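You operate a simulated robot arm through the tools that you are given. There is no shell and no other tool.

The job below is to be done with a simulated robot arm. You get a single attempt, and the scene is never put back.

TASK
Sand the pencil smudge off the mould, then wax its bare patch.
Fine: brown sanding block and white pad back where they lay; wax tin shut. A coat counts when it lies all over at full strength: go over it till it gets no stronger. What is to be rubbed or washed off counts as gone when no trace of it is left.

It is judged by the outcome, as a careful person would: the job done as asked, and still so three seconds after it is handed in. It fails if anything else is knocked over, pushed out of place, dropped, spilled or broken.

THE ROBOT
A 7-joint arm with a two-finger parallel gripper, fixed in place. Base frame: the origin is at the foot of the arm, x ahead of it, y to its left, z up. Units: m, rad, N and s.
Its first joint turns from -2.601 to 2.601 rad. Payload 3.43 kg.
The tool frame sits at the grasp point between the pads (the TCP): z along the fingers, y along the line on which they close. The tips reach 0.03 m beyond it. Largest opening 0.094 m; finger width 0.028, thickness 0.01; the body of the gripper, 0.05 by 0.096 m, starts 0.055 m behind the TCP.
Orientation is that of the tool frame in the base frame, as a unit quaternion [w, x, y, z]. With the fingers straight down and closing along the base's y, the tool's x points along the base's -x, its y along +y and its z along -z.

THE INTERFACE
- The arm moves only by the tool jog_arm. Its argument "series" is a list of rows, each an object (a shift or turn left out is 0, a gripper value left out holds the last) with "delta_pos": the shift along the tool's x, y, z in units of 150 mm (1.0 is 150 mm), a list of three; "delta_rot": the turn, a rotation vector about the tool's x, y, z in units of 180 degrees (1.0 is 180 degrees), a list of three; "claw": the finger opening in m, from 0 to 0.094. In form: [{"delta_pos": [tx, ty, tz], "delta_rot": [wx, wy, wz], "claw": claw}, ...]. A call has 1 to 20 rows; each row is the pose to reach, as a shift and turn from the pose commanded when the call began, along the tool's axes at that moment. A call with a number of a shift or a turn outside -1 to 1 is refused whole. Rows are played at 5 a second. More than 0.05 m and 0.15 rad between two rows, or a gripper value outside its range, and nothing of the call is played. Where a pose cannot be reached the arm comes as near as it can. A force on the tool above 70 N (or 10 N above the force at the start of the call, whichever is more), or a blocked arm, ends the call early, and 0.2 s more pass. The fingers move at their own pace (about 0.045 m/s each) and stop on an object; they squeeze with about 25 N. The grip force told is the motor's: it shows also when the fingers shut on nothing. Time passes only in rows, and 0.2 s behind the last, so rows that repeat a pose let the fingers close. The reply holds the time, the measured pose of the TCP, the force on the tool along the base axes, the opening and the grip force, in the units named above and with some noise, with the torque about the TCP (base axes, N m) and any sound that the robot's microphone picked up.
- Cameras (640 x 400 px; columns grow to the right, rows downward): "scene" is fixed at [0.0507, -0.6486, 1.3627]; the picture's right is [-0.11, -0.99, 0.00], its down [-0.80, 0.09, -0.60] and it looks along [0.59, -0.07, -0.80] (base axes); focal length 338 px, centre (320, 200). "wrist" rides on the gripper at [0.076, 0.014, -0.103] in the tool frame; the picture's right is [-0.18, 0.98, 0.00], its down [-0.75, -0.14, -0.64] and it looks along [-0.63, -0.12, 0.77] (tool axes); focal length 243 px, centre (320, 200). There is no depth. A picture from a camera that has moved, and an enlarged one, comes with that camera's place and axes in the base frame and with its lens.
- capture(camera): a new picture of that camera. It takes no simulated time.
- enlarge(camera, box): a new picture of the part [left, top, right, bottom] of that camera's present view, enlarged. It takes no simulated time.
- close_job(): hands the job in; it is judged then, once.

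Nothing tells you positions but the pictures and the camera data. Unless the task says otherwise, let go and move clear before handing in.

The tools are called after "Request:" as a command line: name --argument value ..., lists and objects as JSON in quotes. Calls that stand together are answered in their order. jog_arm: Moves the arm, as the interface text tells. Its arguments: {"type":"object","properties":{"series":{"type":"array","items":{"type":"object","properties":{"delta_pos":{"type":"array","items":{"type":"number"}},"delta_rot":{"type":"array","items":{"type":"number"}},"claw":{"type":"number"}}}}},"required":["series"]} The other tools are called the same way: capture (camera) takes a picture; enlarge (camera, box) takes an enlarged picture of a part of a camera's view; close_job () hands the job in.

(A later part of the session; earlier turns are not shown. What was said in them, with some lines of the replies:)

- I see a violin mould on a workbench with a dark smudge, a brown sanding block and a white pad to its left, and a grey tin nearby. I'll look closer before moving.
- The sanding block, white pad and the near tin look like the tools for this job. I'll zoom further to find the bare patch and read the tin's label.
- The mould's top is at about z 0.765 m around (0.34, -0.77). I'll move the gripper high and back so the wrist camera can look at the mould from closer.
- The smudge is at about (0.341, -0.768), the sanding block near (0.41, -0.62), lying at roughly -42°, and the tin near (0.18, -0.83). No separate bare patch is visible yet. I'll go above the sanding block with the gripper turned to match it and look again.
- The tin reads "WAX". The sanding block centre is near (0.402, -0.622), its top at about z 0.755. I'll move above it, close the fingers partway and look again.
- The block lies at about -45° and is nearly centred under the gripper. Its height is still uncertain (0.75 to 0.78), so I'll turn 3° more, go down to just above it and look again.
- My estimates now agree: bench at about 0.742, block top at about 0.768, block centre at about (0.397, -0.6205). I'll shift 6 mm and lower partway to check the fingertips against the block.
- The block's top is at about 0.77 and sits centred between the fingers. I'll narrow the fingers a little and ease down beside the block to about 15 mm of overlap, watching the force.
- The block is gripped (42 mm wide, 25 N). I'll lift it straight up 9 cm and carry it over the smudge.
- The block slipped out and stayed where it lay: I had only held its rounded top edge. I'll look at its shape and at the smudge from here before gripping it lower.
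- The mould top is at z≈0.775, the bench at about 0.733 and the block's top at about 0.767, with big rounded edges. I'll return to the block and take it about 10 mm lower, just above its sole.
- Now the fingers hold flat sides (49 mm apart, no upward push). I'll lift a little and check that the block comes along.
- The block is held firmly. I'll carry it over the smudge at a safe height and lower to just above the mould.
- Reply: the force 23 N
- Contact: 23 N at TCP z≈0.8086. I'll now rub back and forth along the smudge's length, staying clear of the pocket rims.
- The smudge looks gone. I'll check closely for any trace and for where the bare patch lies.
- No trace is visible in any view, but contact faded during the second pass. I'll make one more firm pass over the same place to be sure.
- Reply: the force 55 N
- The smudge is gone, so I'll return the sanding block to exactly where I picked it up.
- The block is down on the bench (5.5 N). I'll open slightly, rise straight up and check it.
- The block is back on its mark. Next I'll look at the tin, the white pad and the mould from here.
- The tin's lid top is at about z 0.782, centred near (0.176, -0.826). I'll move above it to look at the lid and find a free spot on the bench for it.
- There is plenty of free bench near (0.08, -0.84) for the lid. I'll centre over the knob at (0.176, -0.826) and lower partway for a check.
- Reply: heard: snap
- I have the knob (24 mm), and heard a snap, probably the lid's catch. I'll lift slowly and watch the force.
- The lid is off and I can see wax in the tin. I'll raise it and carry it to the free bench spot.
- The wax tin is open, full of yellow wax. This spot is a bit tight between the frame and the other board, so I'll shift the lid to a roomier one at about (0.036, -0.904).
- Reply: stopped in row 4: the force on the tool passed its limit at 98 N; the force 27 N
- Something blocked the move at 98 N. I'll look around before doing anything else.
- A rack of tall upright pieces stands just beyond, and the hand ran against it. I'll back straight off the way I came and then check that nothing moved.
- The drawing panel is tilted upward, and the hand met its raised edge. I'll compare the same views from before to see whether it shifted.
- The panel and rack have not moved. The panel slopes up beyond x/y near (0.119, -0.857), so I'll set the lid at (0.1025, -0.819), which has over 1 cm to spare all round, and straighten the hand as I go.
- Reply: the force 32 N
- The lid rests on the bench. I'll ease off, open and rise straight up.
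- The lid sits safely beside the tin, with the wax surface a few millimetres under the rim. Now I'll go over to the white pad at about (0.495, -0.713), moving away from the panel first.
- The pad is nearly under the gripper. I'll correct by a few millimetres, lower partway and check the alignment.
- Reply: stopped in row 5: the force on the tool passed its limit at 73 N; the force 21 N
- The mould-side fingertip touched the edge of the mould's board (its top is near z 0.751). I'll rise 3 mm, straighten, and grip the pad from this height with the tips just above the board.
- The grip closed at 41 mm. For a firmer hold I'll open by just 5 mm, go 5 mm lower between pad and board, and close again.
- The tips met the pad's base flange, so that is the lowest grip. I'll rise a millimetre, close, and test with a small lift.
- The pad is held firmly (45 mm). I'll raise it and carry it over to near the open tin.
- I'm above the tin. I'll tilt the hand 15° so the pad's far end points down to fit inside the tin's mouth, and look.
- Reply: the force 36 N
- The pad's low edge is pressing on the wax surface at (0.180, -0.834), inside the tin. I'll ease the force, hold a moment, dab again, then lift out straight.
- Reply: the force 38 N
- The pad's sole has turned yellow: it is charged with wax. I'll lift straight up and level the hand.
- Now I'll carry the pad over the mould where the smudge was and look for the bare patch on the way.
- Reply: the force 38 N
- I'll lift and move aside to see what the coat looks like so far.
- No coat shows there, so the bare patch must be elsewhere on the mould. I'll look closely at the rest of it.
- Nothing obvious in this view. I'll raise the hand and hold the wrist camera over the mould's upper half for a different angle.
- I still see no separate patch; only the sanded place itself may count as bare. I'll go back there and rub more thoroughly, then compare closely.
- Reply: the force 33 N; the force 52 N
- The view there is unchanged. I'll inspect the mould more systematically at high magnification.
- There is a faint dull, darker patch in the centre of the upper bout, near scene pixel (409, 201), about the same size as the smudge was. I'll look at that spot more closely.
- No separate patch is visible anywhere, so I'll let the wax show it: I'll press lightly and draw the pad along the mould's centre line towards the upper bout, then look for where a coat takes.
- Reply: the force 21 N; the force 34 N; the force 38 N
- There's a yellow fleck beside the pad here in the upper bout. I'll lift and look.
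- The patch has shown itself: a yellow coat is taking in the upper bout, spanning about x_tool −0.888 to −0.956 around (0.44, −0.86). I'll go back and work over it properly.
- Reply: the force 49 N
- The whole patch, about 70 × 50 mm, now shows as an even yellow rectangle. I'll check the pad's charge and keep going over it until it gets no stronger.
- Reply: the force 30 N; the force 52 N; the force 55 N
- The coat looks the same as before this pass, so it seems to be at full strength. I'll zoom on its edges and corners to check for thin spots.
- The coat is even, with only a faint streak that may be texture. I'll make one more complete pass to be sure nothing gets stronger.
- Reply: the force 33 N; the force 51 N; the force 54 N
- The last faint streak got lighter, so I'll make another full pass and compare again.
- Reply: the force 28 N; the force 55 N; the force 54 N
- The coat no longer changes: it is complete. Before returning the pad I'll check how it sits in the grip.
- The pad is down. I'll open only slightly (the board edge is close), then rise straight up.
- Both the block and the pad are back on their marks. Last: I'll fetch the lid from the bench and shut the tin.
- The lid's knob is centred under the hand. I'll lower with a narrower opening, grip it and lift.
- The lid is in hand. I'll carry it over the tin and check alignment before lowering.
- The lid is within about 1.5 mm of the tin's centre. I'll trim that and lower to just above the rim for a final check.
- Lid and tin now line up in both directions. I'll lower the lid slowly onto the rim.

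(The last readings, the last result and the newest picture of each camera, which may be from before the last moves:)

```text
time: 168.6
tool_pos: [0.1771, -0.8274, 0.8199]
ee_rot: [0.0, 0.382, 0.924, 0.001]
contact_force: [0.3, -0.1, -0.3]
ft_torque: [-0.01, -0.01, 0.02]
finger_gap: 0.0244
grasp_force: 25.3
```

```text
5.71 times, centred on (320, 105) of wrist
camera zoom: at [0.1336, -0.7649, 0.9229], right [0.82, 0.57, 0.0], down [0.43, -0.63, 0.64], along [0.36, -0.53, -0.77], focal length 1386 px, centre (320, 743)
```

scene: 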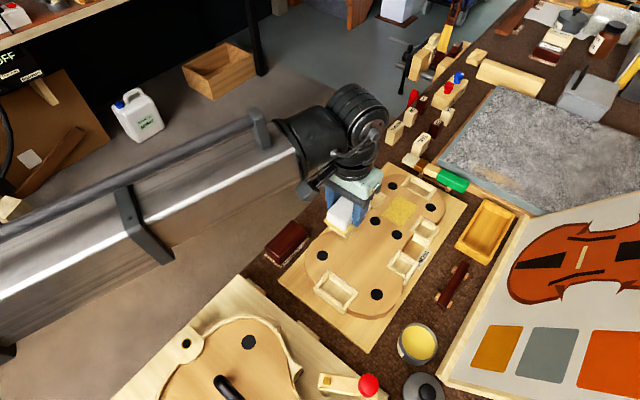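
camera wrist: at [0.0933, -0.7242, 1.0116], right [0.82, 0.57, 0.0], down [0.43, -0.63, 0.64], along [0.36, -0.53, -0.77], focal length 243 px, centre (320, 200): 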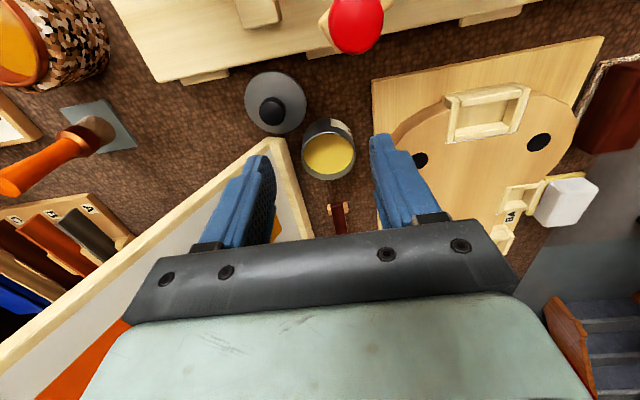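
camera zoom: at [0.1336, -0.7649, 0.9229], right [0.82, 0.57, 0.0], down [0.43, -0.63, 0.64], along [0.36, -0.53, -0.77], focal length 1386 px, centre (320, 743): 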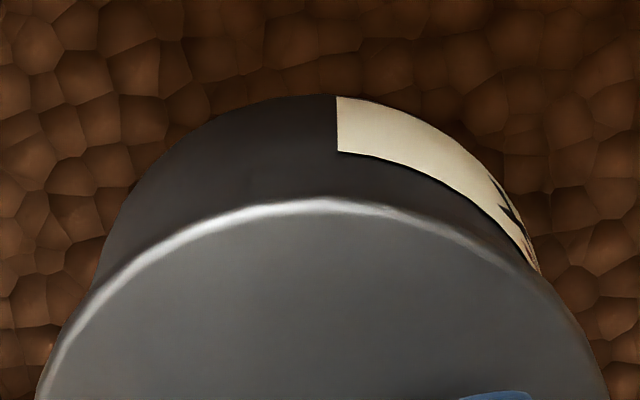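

Request:
jog_arm --series '[{"delta_pos": [0, 0, 0.008], "claw": 0.012}, {"delta_pos": [0, 0, 0.015], "claw": 0.012}, {"delta_pos": [0, 0, 0.015], "claw": 0.012}]'

```text
time: 169.4
tool_pos: [0.1775, -0.8262, 0.8185]
ee_rot: [0.0, 0.382, 0.924, 0.0]
contact_force: [0.6, 0.4, -0.1]
ft_torque: [0.02, -0.01, 0.05]
finger_gap: 0.0243
grasp_force: 25.3
```

Request:
jog_arm --series '[{"delta_pos": [0, 0, 0.007], "claw": 0.012}, {"delta_pos": [0, 0, 0.013], "claw": 0.012}, {"delta_pos": [0, 0, 0.013], "claw": 0.012}]'

Request:
enlarge --camera "wrist" --box '[270, 70, 370, 140]'

```text
time: 170.2
tool_pos: [0.1767, -0.8268, 0.8177]
ee_rot: [0.0, 0.382, 0.924, -0.001]
contact_force: [-7.8, 4.8, 17.3]
ft_torque: [0.14, 0.14, 0.02]
finger_gap: 0.0244
grasp_force: 25.0
heard: snap
```

```text
5.71 times, centred on (320, 105) of wrist
camera zoom: at [0.133, -0.7646, 0.9199], right [0.82, 0.57, 0.0], down [0.43, -0.63, 0.64], along [0.36, -0.53, -0.77], focal length 1386 px, centre (320, 743)
```

zoom: 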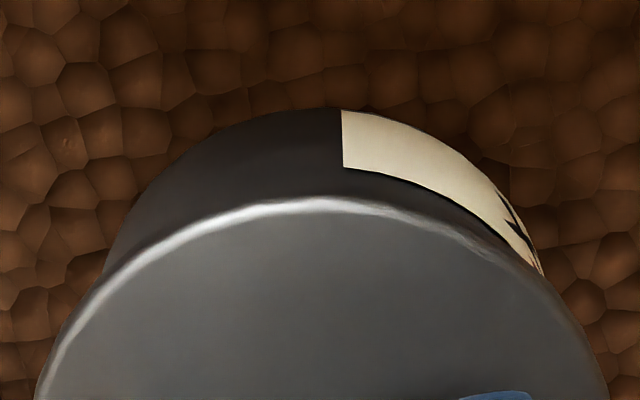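

The lid snapped shut. I'll release the knob gently and rise clear.

Request:
jog_arm --series '[{"delta_pos": [0.002, 0, -0.005], "claw": 0.012}, {"delta_pos": [0.002, 0, -0.005], "claw": 0.03}, {"delta_pos": [0.002, 0, -0.005], "claw": 0.05}, {"delta_pos": [0.002, 0, -0.005], "claw": 0.05}, {"delta_pos": [0.002, 0, -0.1], "claw": 0.05}, {"delta_pos": [0.002, 0, -0.3], "claw": 0.05}, {"delta_pos": [0.002, 0, -0.6], "claw": 0.05}, {"delta_pos": [0.002, 0, -0.9], "claw": 0.05}, {"delta_pos": [0.002, 0, -0.9], "claw": 0.05}]'

Request:
capture --camera "wrist"

Request:
enlarge --camera "wrist" --box '[240, 20, 400, 180]'

```text
time: 172.2
tool_pos: [0.1766, -0.8259, 0.9517]
ee_rot: [0.0, 0.382, 0.924, 0.0]
contact_force: [0.2, -1.6, 0.0]
ft_torque: [-0.01, -0.01, 0.0]
finger_gap: 0.05
grasp_force: 0.0
```

```text
taken
camera wrist: at [0.1331, -0.7646, 1.0539], right [0.82, 0.57, 0.0], down [0.43, -0.63, 0.64], along [0.36, -0.53, -0.77], focal length 243 px, centre (320, 200)
```

wrist: 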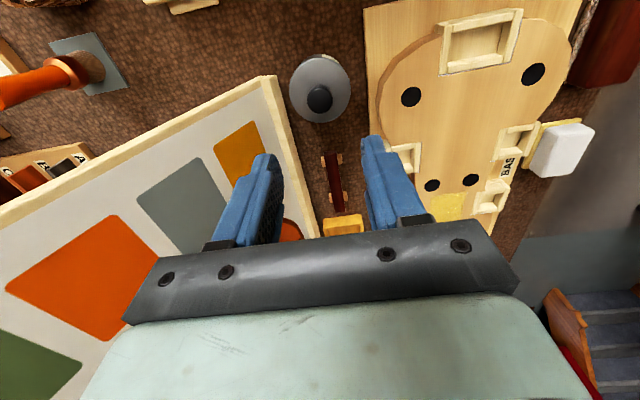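

```text
2.50 times, centred on (320, 100) of wrist
camera zoom: at [0.1331, -0.7646, 1.0539], right [0.82, 0.57, 0.0], down [0.43, -0.63, 0.64], along [0.36, -0.53, -0.77], focal length 606 px, centre (320, 450)
```

zoom: 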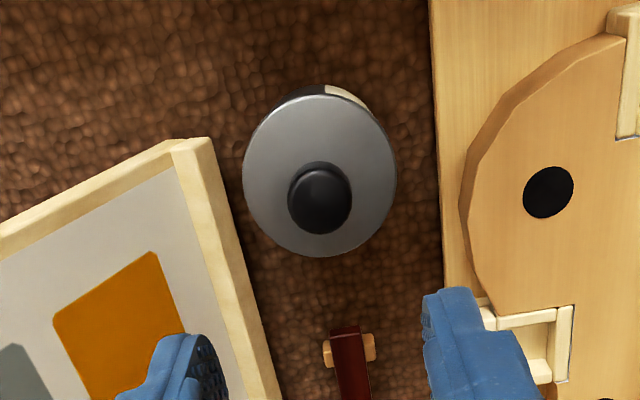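

The tin is shut. I'll move the arm clear and check the whole scene against the start.

Request:
jog_arm --series '[{"delta_pos": [0, 0.2, -0.15], "claw": 0.06}, {"delta_pos": [0, 0.45, -0.3], "claw": 0.06}, {"delta_pos": [0, 0.7, -0.4], "claw": 0.06}, {"delta_pos": [0, 0.95, -0.4], "claw": 0.06}, {"delta_pos": [0, 0.95, -0.4], "claw": 0.06}]'

Request:
jog_arm --series '[{"delta_pos": [0.05, 0.25, 0], "claw": 0.07}, {"delta_pos": [0.1, 0.5, 0], "claw": 0.08}, {"delta_pos": [0.12, 0.75, 0], "claw": 0.09}, {"delta_pos": [0.12, 1.0, 0], "claw": 0.09}, {"delta_pos": [0.12, 1.0, 0], "claw": 0.09}]'

Request:
capture --camera "scene"

Request:
enlarge --camera "scene" --box '[240, 140, 480, 290]'

Request:
enlarge --camera "scene" --box '[370, 310, 466, 370]'

Request:
enlarge --camera "scene" --box '[240, 240, 480, 390]'

```text
time: 173.4
tool_pos: [0.2771, -0.7259, 1.0131]
ee_rot: [0.0, 0.382, 0.924, 0.0]
contact_force: [-0.6, 0.9, 0.3]
ft_torque: [0.01, 0.02, -0.02]
finger_gap: 0.0597
grasp_force: 0.0
```

```text
time: 174.6
tool_pos: [0.3704, -0.6067, 1.012]
ee_rot: [0.0, 0.382, 0.924, 0.0]
contact_force: [0.3, 0.9, 0.7]
ft_torque: [0.01, -0.03, -0.04]
finger_gap: 0.0899
grasp_force: 0.1
```

```text
taken
```

scene: 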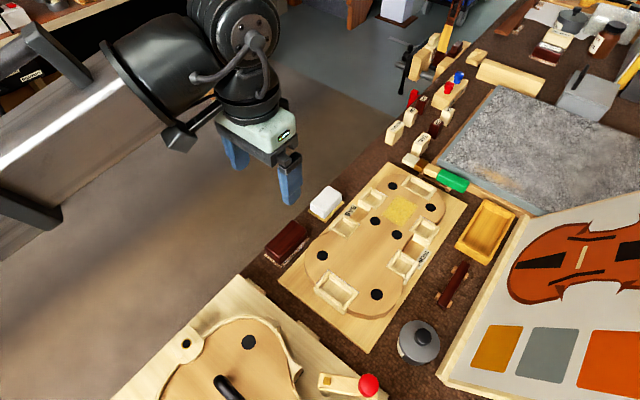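

```text
2.67 times, centred on (360, 215) of scene
camera zoom: at [0.0507, -0.6486, 1.3627], right [-0.11, -0.99, 0.0], down [-0.8, 0.09, -0.6], along [0.59, -0.07, -0.8], focal length 901 px, centre (213, 160)
```

zoom: 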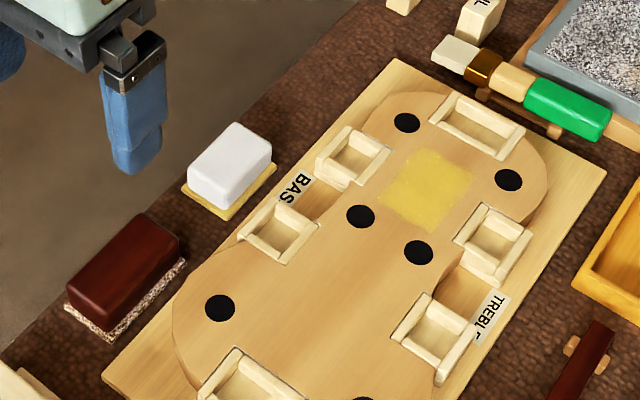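

```text
6.67 times, centred on (418, 340) of scene
camera zoom: at [0.0507, -0.6486, 1.3627], right [-0.11, -0.99, 0.0], down [-0.8, 0.09, -0.6], along [0.59, -0.07, -0.8], focal length 2252 px, centre (-333, -733)
```

zoom: 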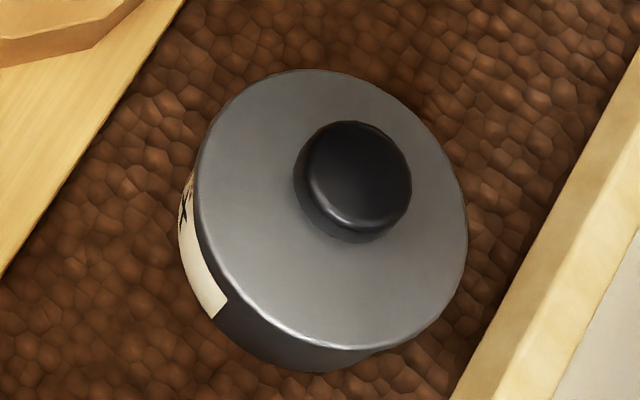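

```text
2.67 times, centred on (360, 315) of scene
camera zoom: at [0.0507, -0.6486, 1.3627], right [-0.11, -0.99, 0.0], down [-0.8, 0.09, -0.6], along [0.59, -0.07, -0.8], focal length 901 px, centre (213, -107)
```

zoom: 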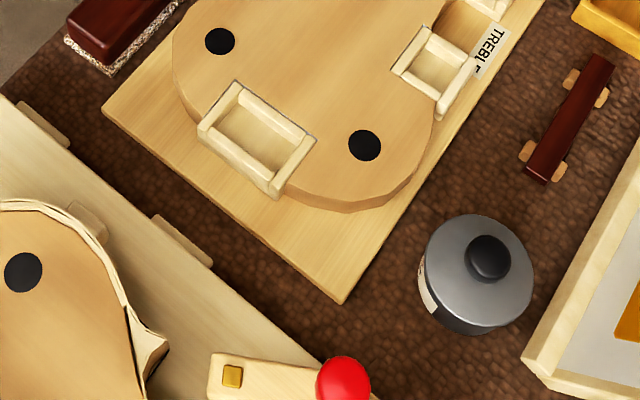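

Request:
enlarge --camera "scene" --box '[332, 230, 396, 280]'

Request:
enlarge --camera "scene" --box '[380, 185, 430, 230]'

Request:
capture --camera "wrist"

```text
8.00 times, centred on (364, 255) of scene
camera zoom: at [0.0507, -0.6486, 1.3627], right [-0.11, -0.99, 0.0], down [-0.8, 0.09, -0.6], along [0.59, -0.07, -0.8], focal length 2703 px, centre (-32, -240)
```

zoom: 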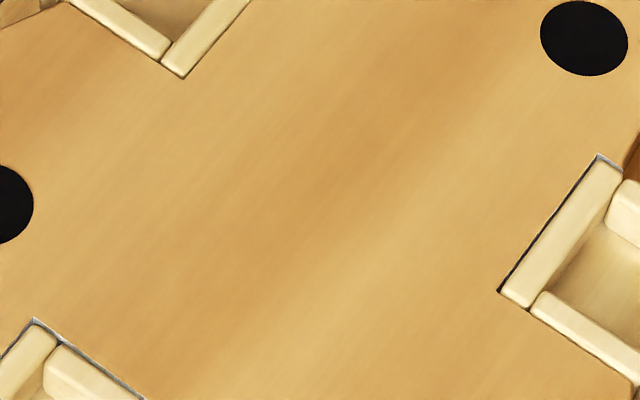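

```text
8.89 times, centred on (405, 208) of scene
camera zoom: at [0.0507, -0.6486, 1.3627], right [-0.11, -0.99, 0.0], down [-0.8, 0.09, -0.6], along [0.59, -0.07, -0.8], focal length 3003 px, centre (-436, 133)
```

zoom: 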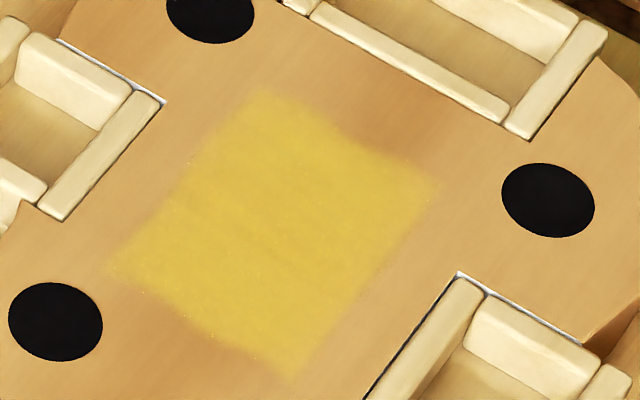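

```text
taken
camera wrist: at [0.3269, -0.5447, 1.1145], right [0.82, 0.57, 0.0], down [0.43, -0.63, 0.64], along [0.36, -0.53, -0.77], focal length 243 px, centre (320, 200)
```

wrist: 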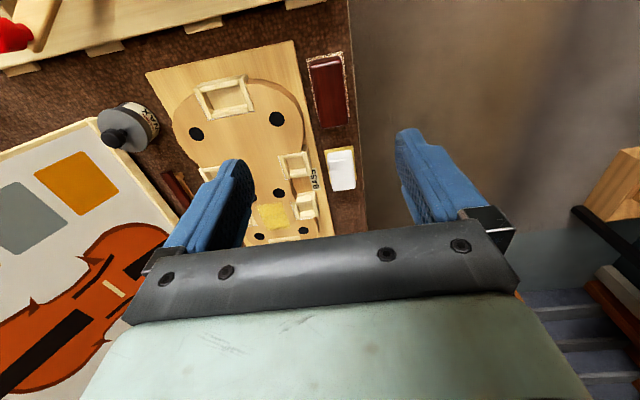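

The smudge is gone without a trace, and the bare patch carries an even coat that stopped getting stronger. The sanding block and pad are back on their marks, the tin is shut in its place, and the arm is clear. I'm handing the job in.

Request:
close_job

```text
The job is handed in.
```

The job is handed in. The pencil smudge is sanded off the mould with no trace left that I can see. The bare patch has an even coat of wax that stopped getting stronger over the last passes.

- **Bare patch:** it was invisible at first. It only showed as a yellow rectangle, about 70 × 50 mm, once the wax took, and it is in the upper bout rather than where the smudge was. I had already rubbed the pad over the smudge area and along the centre line; no wax shows there.
- **Tools:** the brown sanding block and the white pad are back where they lay, to within about a millimetre as far as I can tell. The pad's sole is now yellow with wax.
- **Tin:** the lid snapped shut and the tin stands where it was.
- **Bumps:** the hand ran into the sloping drawing panel once, at 98 N, while carrying the lid. A fingertip also pressed on the edge of the mould's board once, at 73 N. Neither shows any movement in the pictures taken afterwards.

The arm let go of everything and moved clear before hand-in.
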